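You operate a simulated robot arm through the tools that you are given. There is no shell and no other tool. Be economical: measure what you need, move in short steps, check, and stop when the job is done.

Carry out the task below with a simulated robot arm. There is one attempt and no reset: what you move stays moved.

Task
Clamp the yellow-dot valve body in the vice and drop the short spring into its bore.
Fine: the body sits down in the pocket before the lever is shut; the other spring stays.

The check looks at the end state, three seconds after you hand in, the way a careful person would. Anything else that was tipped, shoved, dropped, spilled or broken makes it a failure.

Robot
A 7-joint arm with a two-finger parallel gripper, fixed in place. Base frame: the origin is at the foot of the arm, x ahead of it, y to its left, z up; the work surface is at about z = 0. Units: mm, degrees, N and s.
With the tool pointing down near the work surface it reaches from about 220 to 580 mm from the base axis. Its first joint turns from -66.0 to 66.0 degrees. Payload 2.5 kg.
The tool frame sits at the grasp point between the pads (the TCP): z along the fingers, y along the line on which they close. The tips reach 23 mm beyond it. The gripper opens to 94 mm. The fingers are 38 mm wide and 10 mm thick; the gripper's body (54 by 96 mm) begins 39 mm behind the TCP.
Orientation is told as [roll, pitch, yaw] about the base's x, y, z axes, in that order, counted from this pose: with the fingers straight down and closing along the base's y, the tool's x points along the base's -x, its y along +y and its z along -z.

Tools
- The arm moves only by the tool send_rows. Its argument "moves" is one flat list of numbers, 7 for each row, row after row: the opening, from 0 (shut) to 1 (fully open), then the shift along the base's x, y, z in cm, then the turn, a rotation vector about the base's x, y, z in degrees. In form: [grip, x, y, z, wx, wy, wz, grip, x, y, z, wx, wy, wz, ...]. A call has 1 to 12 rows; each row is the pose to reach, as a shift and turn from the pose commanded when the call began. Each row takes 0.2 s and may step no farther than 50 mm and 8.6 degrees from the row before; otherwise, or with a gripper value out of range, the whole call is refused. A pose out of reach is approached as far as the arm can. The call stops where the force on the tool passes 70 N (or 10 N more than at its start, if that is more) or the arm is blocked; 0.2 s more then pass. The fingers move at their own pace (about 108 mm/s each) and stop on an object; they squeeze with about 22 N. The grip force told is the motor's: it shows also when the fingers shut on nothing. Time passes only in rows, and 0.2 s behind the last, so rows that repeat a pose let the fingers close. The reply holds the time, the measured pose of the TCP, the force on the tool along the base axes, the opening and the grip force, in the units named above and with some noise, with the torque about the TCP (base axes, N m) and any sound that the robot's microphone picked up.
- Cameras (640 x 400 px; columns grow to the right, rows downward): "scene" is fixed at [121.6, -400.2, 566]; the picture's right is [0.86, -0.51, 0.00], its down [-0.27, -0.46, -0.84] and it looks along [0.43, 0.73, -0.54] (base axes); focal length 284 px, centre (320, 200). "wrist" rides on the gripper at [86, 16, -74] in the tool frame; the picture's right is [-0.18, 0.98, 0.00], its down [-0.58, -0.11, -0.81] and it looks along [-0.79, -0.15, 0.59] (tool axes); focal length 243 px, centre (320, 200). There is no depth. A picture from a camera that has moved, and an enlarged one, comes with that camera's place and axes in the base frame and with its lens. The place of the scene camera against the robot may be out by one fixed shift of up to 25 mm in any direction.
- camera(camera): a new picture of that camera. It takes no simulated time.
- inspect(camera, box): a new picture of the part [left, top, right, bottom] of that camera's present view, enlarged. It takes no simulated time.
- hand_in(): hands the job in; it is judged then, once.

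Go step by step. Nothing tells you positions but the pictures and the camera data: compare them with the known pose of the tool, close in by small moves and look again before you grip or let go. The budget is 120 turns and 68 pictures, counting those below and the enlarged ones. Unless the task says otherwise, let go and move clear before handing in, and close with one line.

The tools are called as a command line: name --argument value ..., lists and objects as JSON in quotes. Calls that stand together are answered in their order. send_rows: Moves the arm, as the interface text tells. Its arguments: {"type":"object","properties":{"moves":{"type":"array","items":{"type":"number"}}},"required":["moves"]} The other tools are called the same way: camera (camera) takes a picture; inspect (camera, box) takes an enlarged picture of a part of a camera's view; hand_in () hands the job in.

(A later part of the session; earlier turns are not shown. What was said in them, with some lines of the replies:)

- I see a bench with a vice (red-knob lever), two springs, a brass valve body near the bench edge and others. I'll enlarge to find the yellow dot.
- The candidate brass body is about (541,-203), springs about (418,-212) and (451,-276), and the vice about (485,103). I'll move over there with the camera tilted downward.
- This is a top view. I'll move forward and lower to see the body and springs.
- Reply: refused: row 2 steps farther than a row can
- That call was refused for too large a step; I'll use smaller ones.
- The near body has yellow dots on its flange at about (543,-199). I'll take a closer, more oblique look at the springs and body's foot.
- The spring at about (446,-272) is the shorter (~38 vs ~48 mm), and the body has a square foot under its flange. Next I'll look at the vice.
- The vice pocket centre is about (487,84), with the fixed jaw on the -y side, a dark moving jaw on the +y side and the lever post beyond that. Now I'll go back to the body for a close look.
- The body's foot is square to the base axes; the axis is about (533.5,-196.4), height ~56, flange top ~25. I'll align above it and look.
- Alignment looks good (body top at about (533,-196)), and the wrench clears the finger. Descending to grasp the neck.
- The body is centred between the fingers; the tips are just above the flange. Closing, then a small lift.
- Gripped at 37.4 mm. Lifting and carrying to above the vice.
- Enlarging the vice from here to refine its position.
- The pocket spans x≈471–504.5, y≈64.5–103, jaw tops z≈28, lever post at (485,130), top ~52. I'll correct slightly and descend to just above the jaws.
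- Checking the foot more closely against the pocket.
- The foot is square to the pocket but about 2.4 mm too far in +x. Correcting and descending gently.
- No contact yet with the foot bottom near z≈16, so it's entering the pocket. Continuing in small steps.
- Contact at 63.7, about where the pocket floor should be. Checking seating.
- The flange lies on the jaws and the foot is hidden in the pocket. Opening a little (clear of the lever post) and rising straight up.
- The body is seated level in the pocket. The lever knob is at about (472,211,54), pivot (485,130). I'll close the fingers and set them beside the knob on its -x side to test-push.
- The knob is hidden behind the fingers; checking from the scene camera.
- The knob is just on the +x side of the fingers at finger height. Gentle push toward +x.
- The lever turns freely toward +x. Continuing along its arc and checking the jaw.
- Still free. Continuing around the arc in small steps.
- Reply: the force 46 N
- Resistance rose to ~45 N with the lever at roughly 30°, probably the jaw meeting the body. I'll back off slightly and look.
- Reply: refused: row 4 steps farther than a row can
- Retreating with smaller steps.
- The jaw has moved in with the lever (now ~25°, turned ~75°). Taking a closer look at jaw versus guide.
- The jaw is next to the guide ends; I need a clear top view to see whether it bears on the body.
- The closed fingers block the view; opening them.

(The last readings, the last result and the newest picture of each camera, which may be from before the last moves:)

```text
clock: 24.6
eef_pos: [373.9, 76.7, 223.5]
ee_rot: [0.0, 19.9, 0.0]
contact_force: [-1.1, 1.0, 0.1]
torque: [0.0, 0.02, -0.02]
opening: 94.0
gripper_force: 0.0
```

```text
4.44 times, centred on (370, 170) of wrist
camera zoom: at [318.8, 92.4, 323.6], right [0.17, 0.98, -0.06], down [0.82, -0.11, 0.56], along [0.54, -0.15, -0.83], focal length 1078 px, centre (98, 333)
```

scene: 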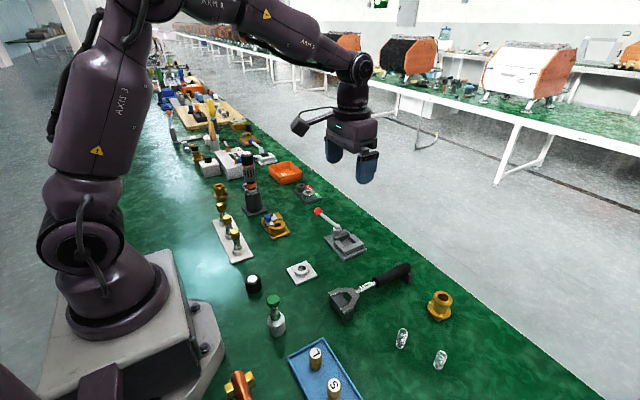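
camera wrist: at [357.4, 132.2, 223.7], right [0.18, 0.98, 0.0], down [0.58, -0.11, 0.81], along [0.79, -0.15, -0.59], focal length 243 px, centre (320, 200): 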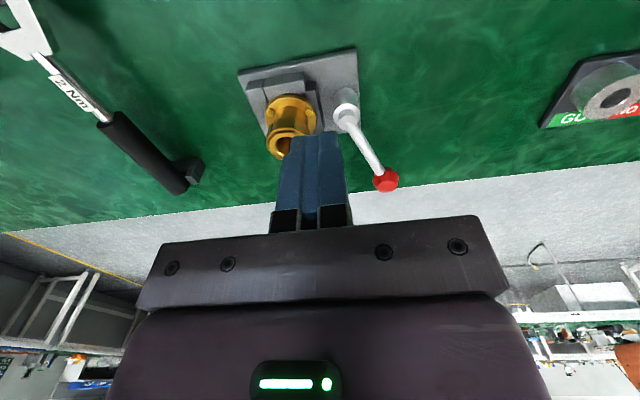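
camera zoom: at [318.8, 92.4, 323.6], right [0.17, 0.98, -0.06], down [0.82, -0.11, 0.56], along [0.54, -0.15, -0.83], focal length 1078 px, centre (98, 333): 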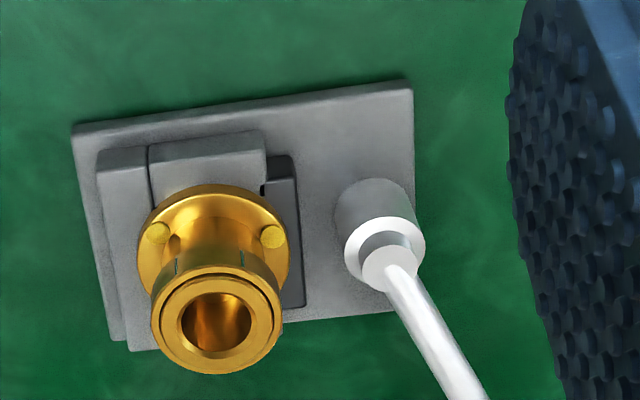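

The body moved against the fixed jaw (centre y≈80), so the jaw bears on it. I'll give the lever one firmer push to be sure it's at its end; first approaching behind the knob, (558,164).

send_rows --moves '[0, 3, 3, -0.5, 0, -6, 0, 0, 6, 6, -1, 0, -12, 0, 0, 9, 9, -2, 0, -20, 0, 0, 12, 11, -4, 0, -20, 0, 0, 14.5, 13, -7, 0, -20, 0, 0, 16.3, 13.2, -11, 0, -20, 0, 0, 16.3, 13.2, -14, 0, -20, 0, 0, 16.3, 13.2, -16.4, 0, -20, 0]'

camera --camera "wrist"

```text
clock: 26.4
eef_pos: [539.4, 208.6, 60.4]
ee_rot: [0.0, -0.1, 0.0]
contact_force: [0.0, 0.1, -0.1]
torque: [0.02, 0.01, 0.01]
opening: 0.0
gripper_force: 21.4
```

```text
21 pictures are left
camera wrist: at [452.9, 224.0, 134.8], right [0.18, 0.98, 0.0], down [0.58, -0.11, 0.81], along [0.79, -0.15, -0.59], focal length 243 px, centre (320, 200)
```

wrist: 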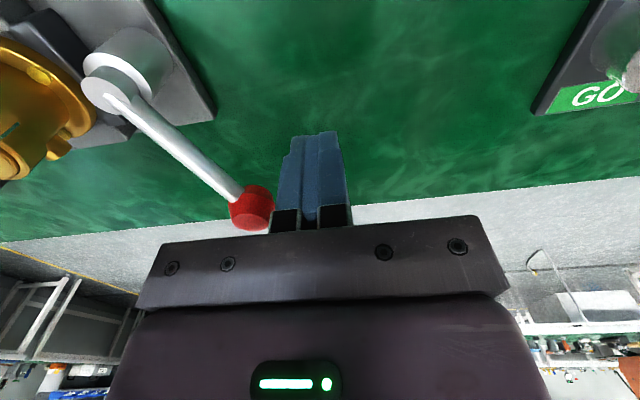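

send_rows --moves '[0, 0.2, -1.2, 0, 0, 0, 0, 0, 0.3, -2.1, 0, 0, 0, 0, 0, 0.5, -2.7, 0, 0, 0, 0, 0, 0.6, -3.2, 0, 0, 0, 0, 0, 0.7, -3.6, 0, 0, 0, 0, 0, 0.8, -4.0, 0, 0, 0, 0, 0, 0.9, -4.3, 0, 0, 0, 0, 0, 0.9, -4.3, 0, 0, 0, 0]'

camera --camera "wrist"

```text
clock: 28.2
eef_pos: [542.3, 187.1, 63.3]
ee_rot: [2.0, 0.2, 1.0]
contact_force: [-3.1, 68.3, 9.7]
torque: [0.01, -0.18, 1.27]
opening: 0.2
gripper_force: 22.2
```

```text
20 pictures are left
camera wrist: at [455.6, 198.6, 138.3], right [0.17, 0.99, 0.03], down [0.59, -0.13, 0.8], along [0.79, -0.11, -0.6], focal length 243 px, centre (320, 200)
```

wrist: 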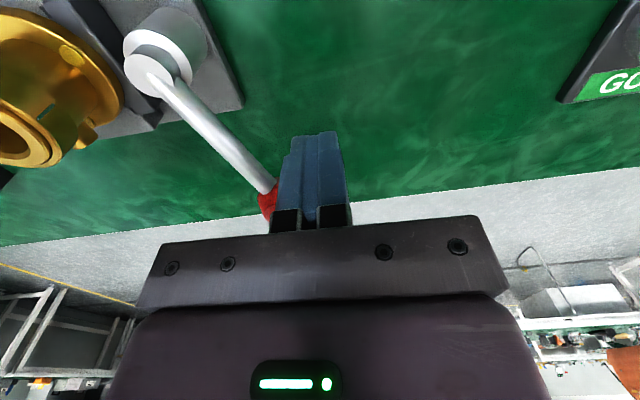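

The lever didn't move at 68 N, so it is at its hard stop: shut. Backing off, rising, and heading to the short spring.

send_rows --moves '[0, -0.3, 3, 0, 0, 0, 0, 0, -1, 4, 4, 0, 0, 0, 0.2, -2, 4, 8.5, 0, 0, 0, 0.43, -3, 0, 10, 0, 0, 0, 0.43, -4, -4.5, 10, 0, 0, 0, 0.43, -5, -9, 10, 0, 0, 0, 0.43, -6, -13.5, 10, 0, 0, 0, 0.43, -7, -18, 10, 0, 0, 0, 0.43, -8, -22.5, 10, 0, 0, 0, 0.43, -9, -27, 10, 0, 0, 0, 0.43, -10, -31.5, 10, 0, 0, 0, 0.43, -11, -36, 9, 0, 0, 0]'

```text
clock: 30.8
eef_pos: [437.6, -194.5, 151.9]
ee_rot: [0.1, 0.0, -0.2]
contact_force: [-0.3, 0.0, 0.1]
torque: [0.04, 0.0, -0.02]
opening: 40.5
gripper_force: 0.0
```

send_rows --moves '[0.43, -1, -4, -0.5, 0, 0, 0, 0.43, -1.7, -7.8, -2, 0, 0, 0]'

camera --camera "wrist"

inspect --camera "wrist" --box '[290, 60, 390, 130]'

```text
clock: 31.4
eef_pos: [420.1, -272.3, 131.0]
ee_rot: [0.0, 0.0, -0.1]
contact_force: [0.9, 0.7, -0.3]
torque: [-0.04, 0.04, -0.03]
opening: 40.6
gripper_force: 0.0
```

```text
19 pictures are left
camera wrist: at [332.8, -256.6, 205.4], right [0.18, 0.98, 0.0], down [0.58, -0.11, 0.81], along [0.79, -0.15, -0.59], focal length 243 px, centre (320, 200)
```

wrist: 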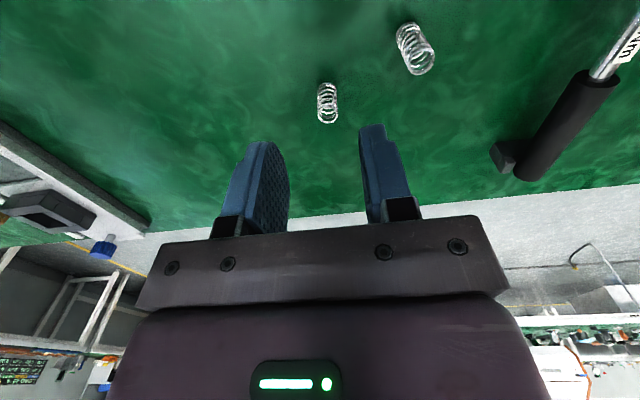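

```text
5.71 times, centred on (340, 95) of wrist
camera zoom: at [332.8, -256.6, 205.4], right [0.18, 0.98, 0.0], down [0.58, -0.11, 0.81], along [0.79, -0.15, -0.59], focal length 1386 px, centre (206, 800)
```

zoom: 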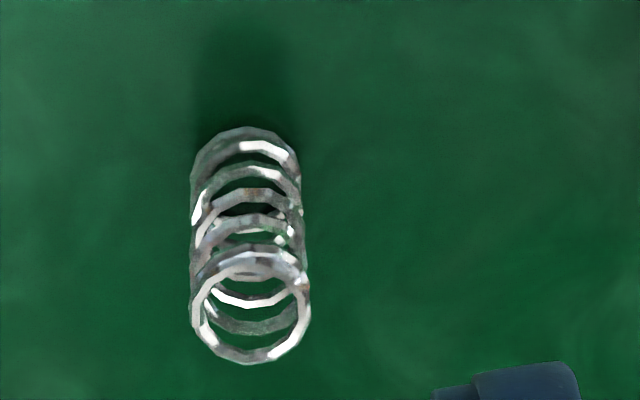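

The short spring's axis is at about (447.8,-272.3), height ~35, Ø~16. I'll descend with tips near z≈19 so the lower half stays free, and check.

send_rows --moves '[0.43, 1.4, 0, -2, 0, 0, 0, 0.43, 2.75, 0, -4.5, 0, 0, 0, 0.43, 2.75, 0, -7, 0, 0, 0, 0.43, 2.75, 0, -8.9, 0, 0, 0, 0.43, 2.75, 0, -8.9, 0, 0, 0]'

inspect --camera "wrist" --box '[200, 60, 440, 230]'

```text
clock: 32.6
eef_pos: [447.2, -272.5, 41.8]
ee_rot: [0.0, 0.0, -0.1]
contact_force: [-0.2, -0.4, 0.7]
torque: [0.0, 0.01, 0.0]
opening: 40.6
gripper_force: 0.2
```

```text
2.35 times, centred on (320, 145) of wrist
camera zoom: at [361.0, -256.9, 115.8], right [0.18, 0.98, 0.0], down [0.58, -0.11, 0.81], along [0.79, -0.15, -0.59], focal length 571 px, centre (320, 329)
```

zoom: 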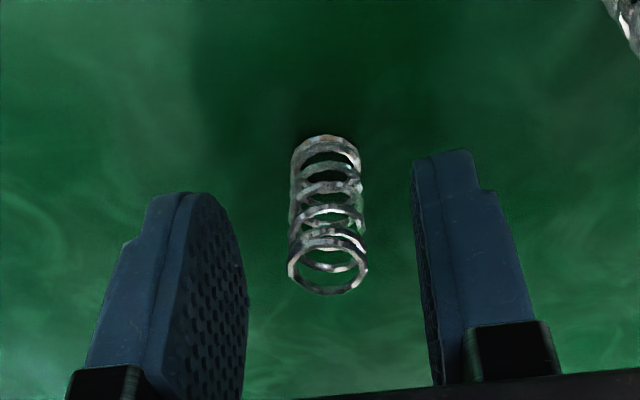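

Spring is centred. Closing.

send_rows --moves '[0.25, 0, 0, 0, 0, 0, 0, 0.14, 0, 0, 0, 0, 0, 0, 0.05, 0, 0, 0, 0, 0, 0, 0.05, 0, 0, 0, 0, 0, 0]'

```text
clock: 33.6
eef_pos: [448.6, -272.1, 41.3]
ee_rot: [0.0, 0.0, 0.0]
contact_force: [-0.2, -0.7, 0.9]
torque: [-0.02, -0.01, 0.05]
opening: 15.6
gripper_force: 21.6
```

Gripped at 15.6 mm. Lifting and checking.

send_rows --moves '[0, 0, 0, 2, 0, 0, 0, 0, 0, 0, 5, 0, 0, 0, 0, 0, 0, 9.5, 0, 0, 0]'

inspect --camera "wrist" --box '[260, 90, 380, 210]'

```text
clock: 34.4
eef_pos: [447.7, -274.2, 135.9]
ee_rot: [0.0, 0.2, 0.1]
contact_force: [0.5, 0.1, -0.9]
torque: [-0.02, -0.03, -0.01]
opening: 15.6
gripper_force: 22.2
```

```text
3.33 times, centred on (320, 150) of wrist
camera zoom: at [361.6, -257.1, 211.4], right [0.18, 0.98, 0.0], down [0.58, -0.11, 0.81], along [0.79, -0.15, -0.59], focal length 809 px, centre (320, 367)
```

zoom: 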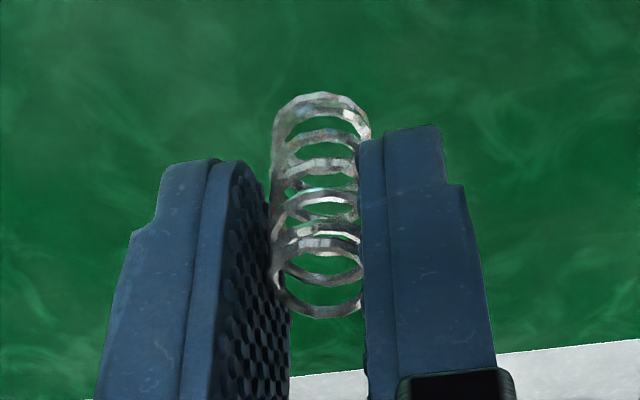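

Spring is held upright. Carrying it to just above the valve bore.

send_rows --moves '[0, 0, 3.5, 1.5, 0, 0, 0, 0, 0.4, 8, 1.5, 0, 0, 0, 0, 0.8, 12.5, 1.5, 0, 0, 0, 0, 1.2, 17, 1.5, 0, 0, 0, 0, 1.6, 21.5, 1.5, 0, 0, 0, 0, 2, 26, 1.5, 0, 0, 0, 0, 2.8, 30, 1.5, 0, 0, 0, 0, 3.3, 33, 1, 0, 0, 0, 0, 3.6, 35.3, -0.5, 0, 0, 0, 0, 3.6, 35.3, -0.7, 0, 0, 0]'

inspect --camera "wrist" --box '[240, 60, 400, 220]'

inspect --camera "scene" --box '[315, 175, 385, 255]'

```text
clock: 36.6
eef_pos: [485.7, 79.4, 128.8]
ee_rot: [0.0, 0.0, 0.1]
contact_force: [0.0, -0.2, 0.2]
torque: [0.0, -0.05, 0.0]
opening: 15.6
gripper_force: 22.6
```

```text
2.50 times, centred on (320, 140) of wrist
camera zoom: at [397.9, 96.0, 203.5], right [0.18, 0.98, 0.0], down [0.58, -0.11, 0.81], along [0.79, -0.15, -0.59], focal length 606 px, centre (320, 350)
```

zoom: 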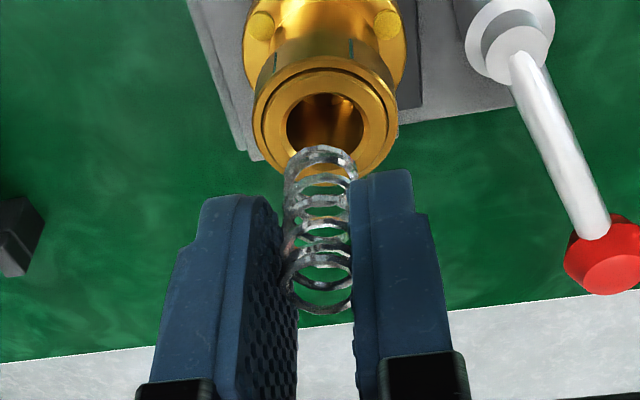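

```text
5.00 times, centred on (350, 215) of scene
camera zoom: at [121.6, -400.1, 566.0], right [0.86, -0.51, 0.0], down [-0.27, -0.46, -0.84], along [0.43, 0.73, -0.54], focal length 1423 px, centre (170, 125)
```

zoom: 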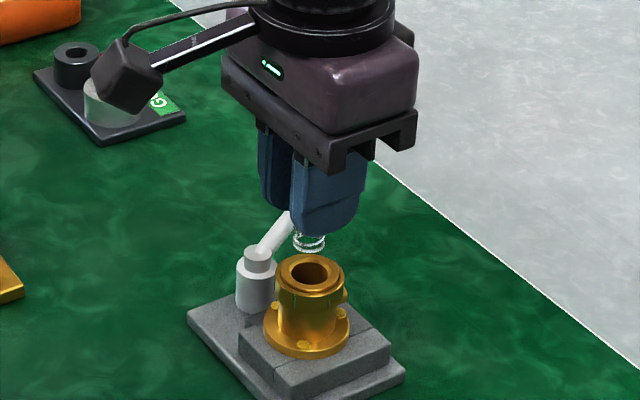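

Comparing spring bottom and bore in both views, I need about +1.3 mm x, +1 mm y. Lowering to just above the bore for a finer check.

send_rows --moves '[0, 0.13, 0.1, 0, 0, 0, 0, 0, 0.13, 0.1, -1.5, 0, 0, 0, 0, 0.13, 0.1, -1.5, 0, 0, 0]'

inspect --camera "wrist" --box '[270, 80, 370, 180]'

inspect --camera "scene" --box '[330, 200, 375, 245]'

```text
clock: 37.4
eef_pos: [486.1, 80.8, 114.6]
ee_rot: [0.0, 0.1, 0.0]
contact_force: [0.4, -0.1, -0.3]
torque: [0.0, 0.0, -0.02]
opening: 15.5
gripper_force: 22.0
```

```text
4.00 times, centred on (320, 130) of wrist
camera zoom: at [399.0, 96.9, 188.6], right [0.18, 0.98, 0.0], down [0.58, -0.11, 0.81], along [0.79, -0.15, -0.59], focal length 970 px, centre (320, 480)
```

zoom: 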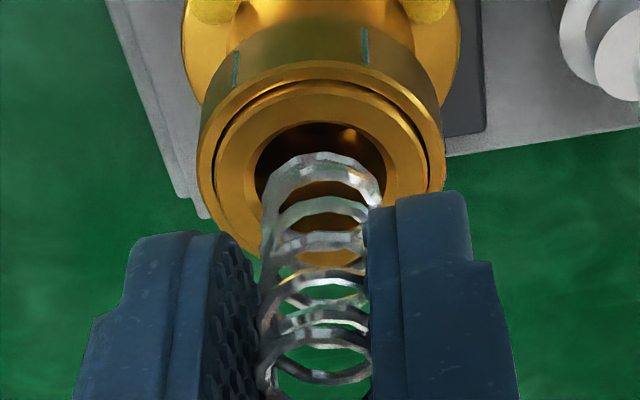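

```text
8.89 times, centred on (352, 222) of scene
camera zoom: at [121.6, -400.2, 566.0], right [0.86, -0.51, 0.0], down [-0.27, -0.46, -0.84], along [0.43, 0.73, -0.54], focal length 2529 px, centre (31, 0)
```

zoom: 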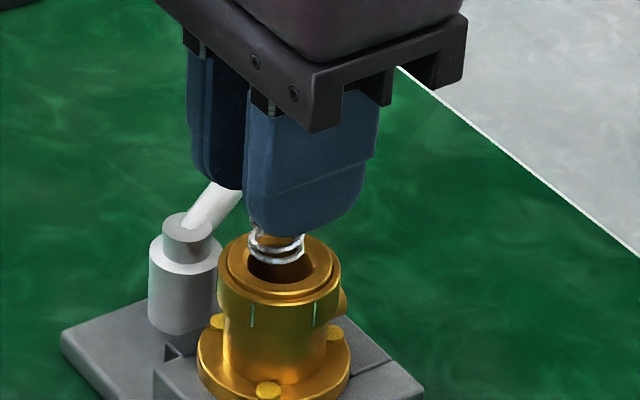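

Both views agree on about +1.5 mm x, y fine, bore rim z≈65. Adjusting and lowering gently.

send_rows --moves '[0, 0.15, 0, 0, 0, 0, 0, 0, 0.15, 0, -0.4, 0, 0, 0, 0, 0.15, 0, -0.7, 0, 0, 0, 0, 0.15, 0, -0.9, 0, 0, 0, 0, 0.15, 0, -1.1, 0, 0, 0]'

inspect --camera "wrist" --box '[270, 80, 370, 180]'

inspect --camera "scene" --box '[330, 200, 375, 245]'

```text
clock: 38.6
eef_pos: [485.0, 80.7, 103.2]
ee_rot: [0.0, 0.0, 0.0]
contact_force: [-0.5, 0.1, 0.8]
torque: [-0.02, 0.02, 0.02]
opening: 15.7
gripper_force: 21.9
```

```text
4.00 times, centred on (320, 130) of wrist
camera zoom: at [400.3, 97.3, 178.1], right [0.18, 0.98, 0.0], down [0.58, -0.11, 0.81], along [0.79, -0.15, -0.59], focal length 970 px, centre (320, 480)
```

zoom: 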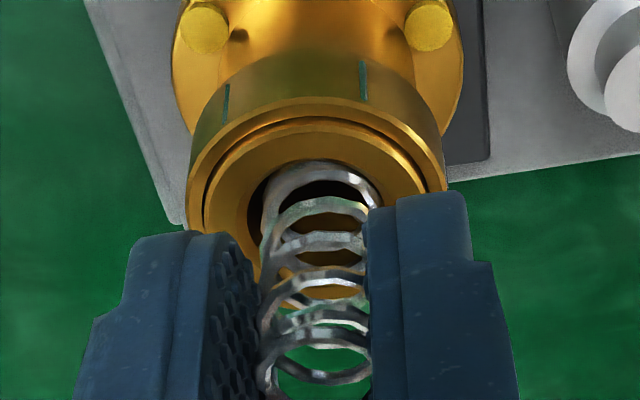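

```text
8.89 times, centred on (352, 222) of scene
camera zoom: at [121.6, -400.2, 566.0], right [0.86, -0.51, 0.0], down [-0.27, -0.46, -0.84], along [0.43, 0.73, -0.54], focal length 2529 px, centre (31, 0)
```

zoom: 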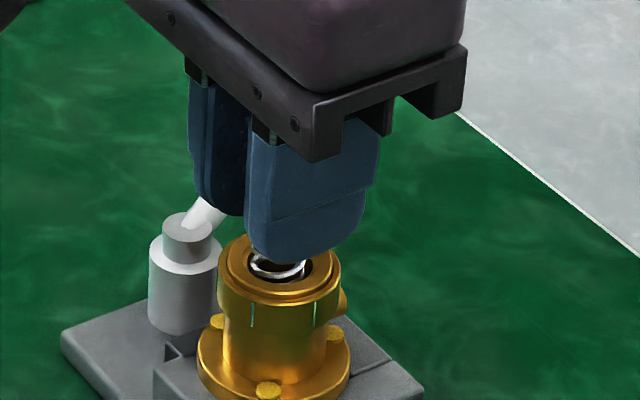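

The spring's lower coil is inside the rim with no contact force. Continuing down to leave ~2 mm between fingertips and rim.

send_rows --moves '[0, 0, 0, -0.2, 0, 0, 0, 0, 0, 0, -0.4, 0, 0, 0, 0, 0, 0, -0.6, 0, 0, 0, 0, 0, 0, -0.8, 0, 0, 0, 0, 0, 0, -0.9, 0, 0, 0]'

inspect --camera "wrist" --box '[260, 80, 380, 200]'

inspect --camera "scene" --box '[330, 200, 375, 245]'

```text
clock: 39.8
eef_pos: [487.1, 82.1, 94.8]
ee_rot: [0.0, -0.1, 0.0]
contact_force: [0.5, -0.6, -0.3]
torque: [-0.04, -0.01, -0.02]
opening: 15.5
gripper_force: 22.0
```

```text
3.33 times, centred on (320, 140) of wrist
camera zoom: at [400.1, 97.3, 168.7], right [0.18, 0.98, 0.0], down [0.58, -0.11, 0.81], along [0.79, -0.15, -0.59], focal length 809 px, centre (320, 400)
```

zoom: 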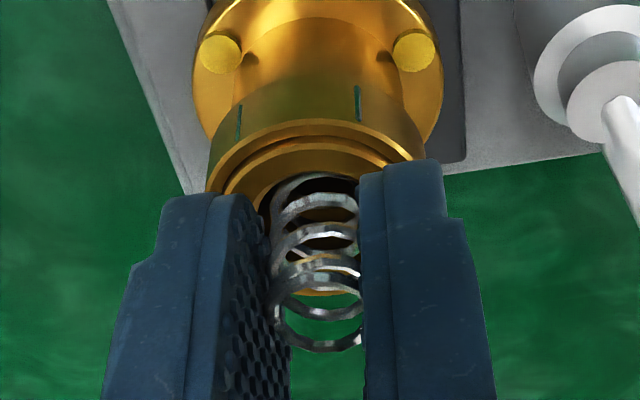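

```text
8.89 times, centred on (352, 222) of scene
camera zoom: at [121.6, -400.2, 566.0], right [0.86, -0.51, 0.0], down [-0.27, -0.46, -0.84], along [0.43, 0.73, -0.54], focal length 2529 px, centre (31, 0)
```

zoom: 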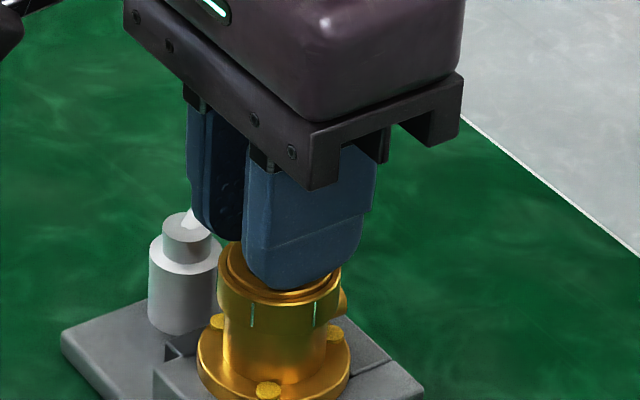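

The spring is ~11 mm into the bore with no contact force. Releasing gently and rising.

send_rows --moves '[0.2, 0, 0, 0, 0, 0, 0, 0.28, 0, 0, 0, 0, 0, 0, 0.3, 0, 0, 0, 0, 0, 0, 0.35, 0, 0, 1.5, 0, 0, 0, 0.4, 0, 0, 4, 0, 0, 0, 0.6, -2, 0, 8, 0, 0, 0, 1, -5, 0, 11, 0, 3, 0, 1, -8, 0, 13, 0, 11, 0, 1, -10, 0, 14, 0, 19, 0]'

inspect --camera "wrist" --box '[290, 110, 430, 210]'

camera --camera "scene"

```text
clock: 41.8
eef_pos: [387.2, 81.6, 235.5]
ee_rot: [0.0, 19.1, 0.0]
contact_force: [-1.0, -0.5, -0.1]
torque: [-0.01, 0.0, -0.03]
opening: 94.2
gripper_force: 0.1
```

```text
4.00 times, centred on (360, 160) of wrist
camera zoom: at [329.3, 97.0, 333.1], right [0.17, 0.98, -0.06], down [0.81, -0.11, 0.57], along [0.56, -0.15, -0.82], focal length 970 px, centre (160, 360)
```

zoom: 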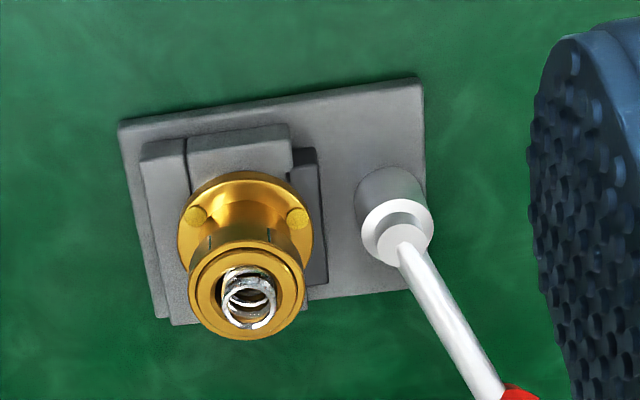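

```text
6 pictures are left
```

scene: 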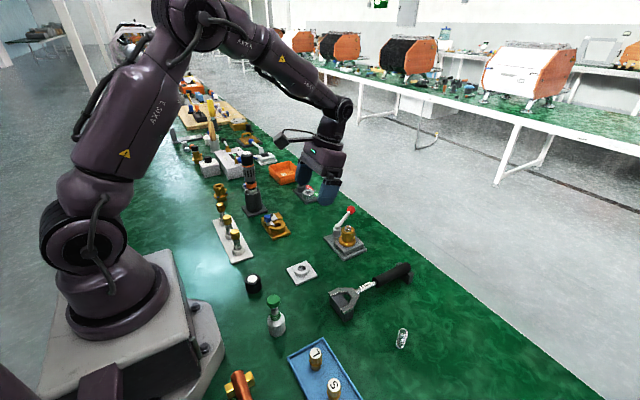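

The spring is in the bore; checking how deep it sits.

inspect --camera "scene" --box '[330, 205, 370, 245]'

inspect --camera "wrist" --box '[330, 160, 375, 200]'

```text
10.00 times, centred on (350, 225) of scene
camera zoom: at [121.6, -400.2, 566.0], right [0.86, -0.51, 0.0], down [-0.27, -0.46, -0.84], along [0.43, 0.73, -0.54], focal length 2845 px, centre (20, -50)
```

zoom: 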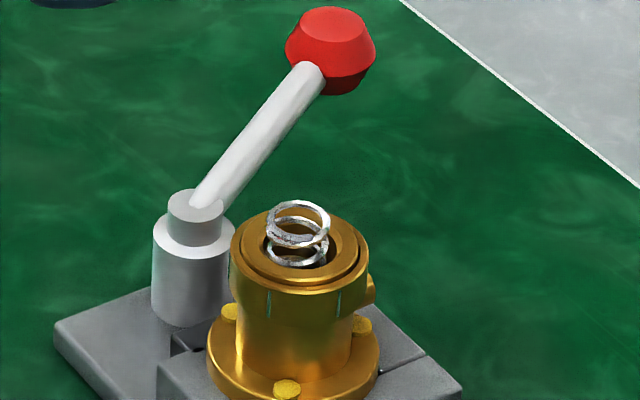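

```text
10.00 times, centred on (352, 180) of wrist
camera zoom: at [329.3, 97.0, 333.1], right [0.17, 0.98, -0.06], down [0.81, -0.11, 0.57], along [0.56, -0.15, -0.82], focal length 2426 px, centre (-5, 400)
```

zoom: 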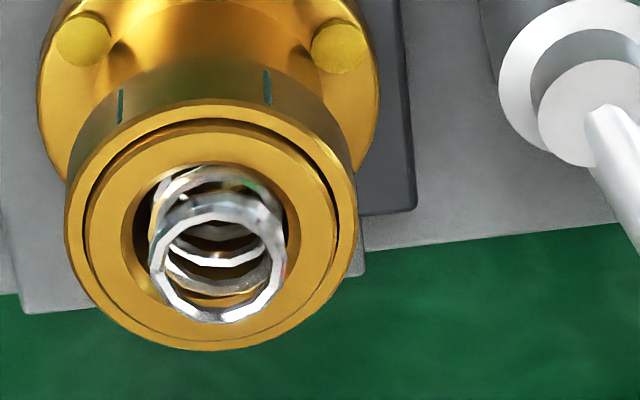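

The spring stands in the bore and its bottom matches the tube's floor just above the flange. The body is clamped with the lever at its stop, the long spring hasn't moved, and the gripper is open and clear. Handing in.

hand_in

```text
The job is handed in.
```

The yellow-dot body sits in the vice pocket with the lever shut against its stop. The short spring is in its bore, standing about 8 mm above the rim, and the long spring was left where it was.
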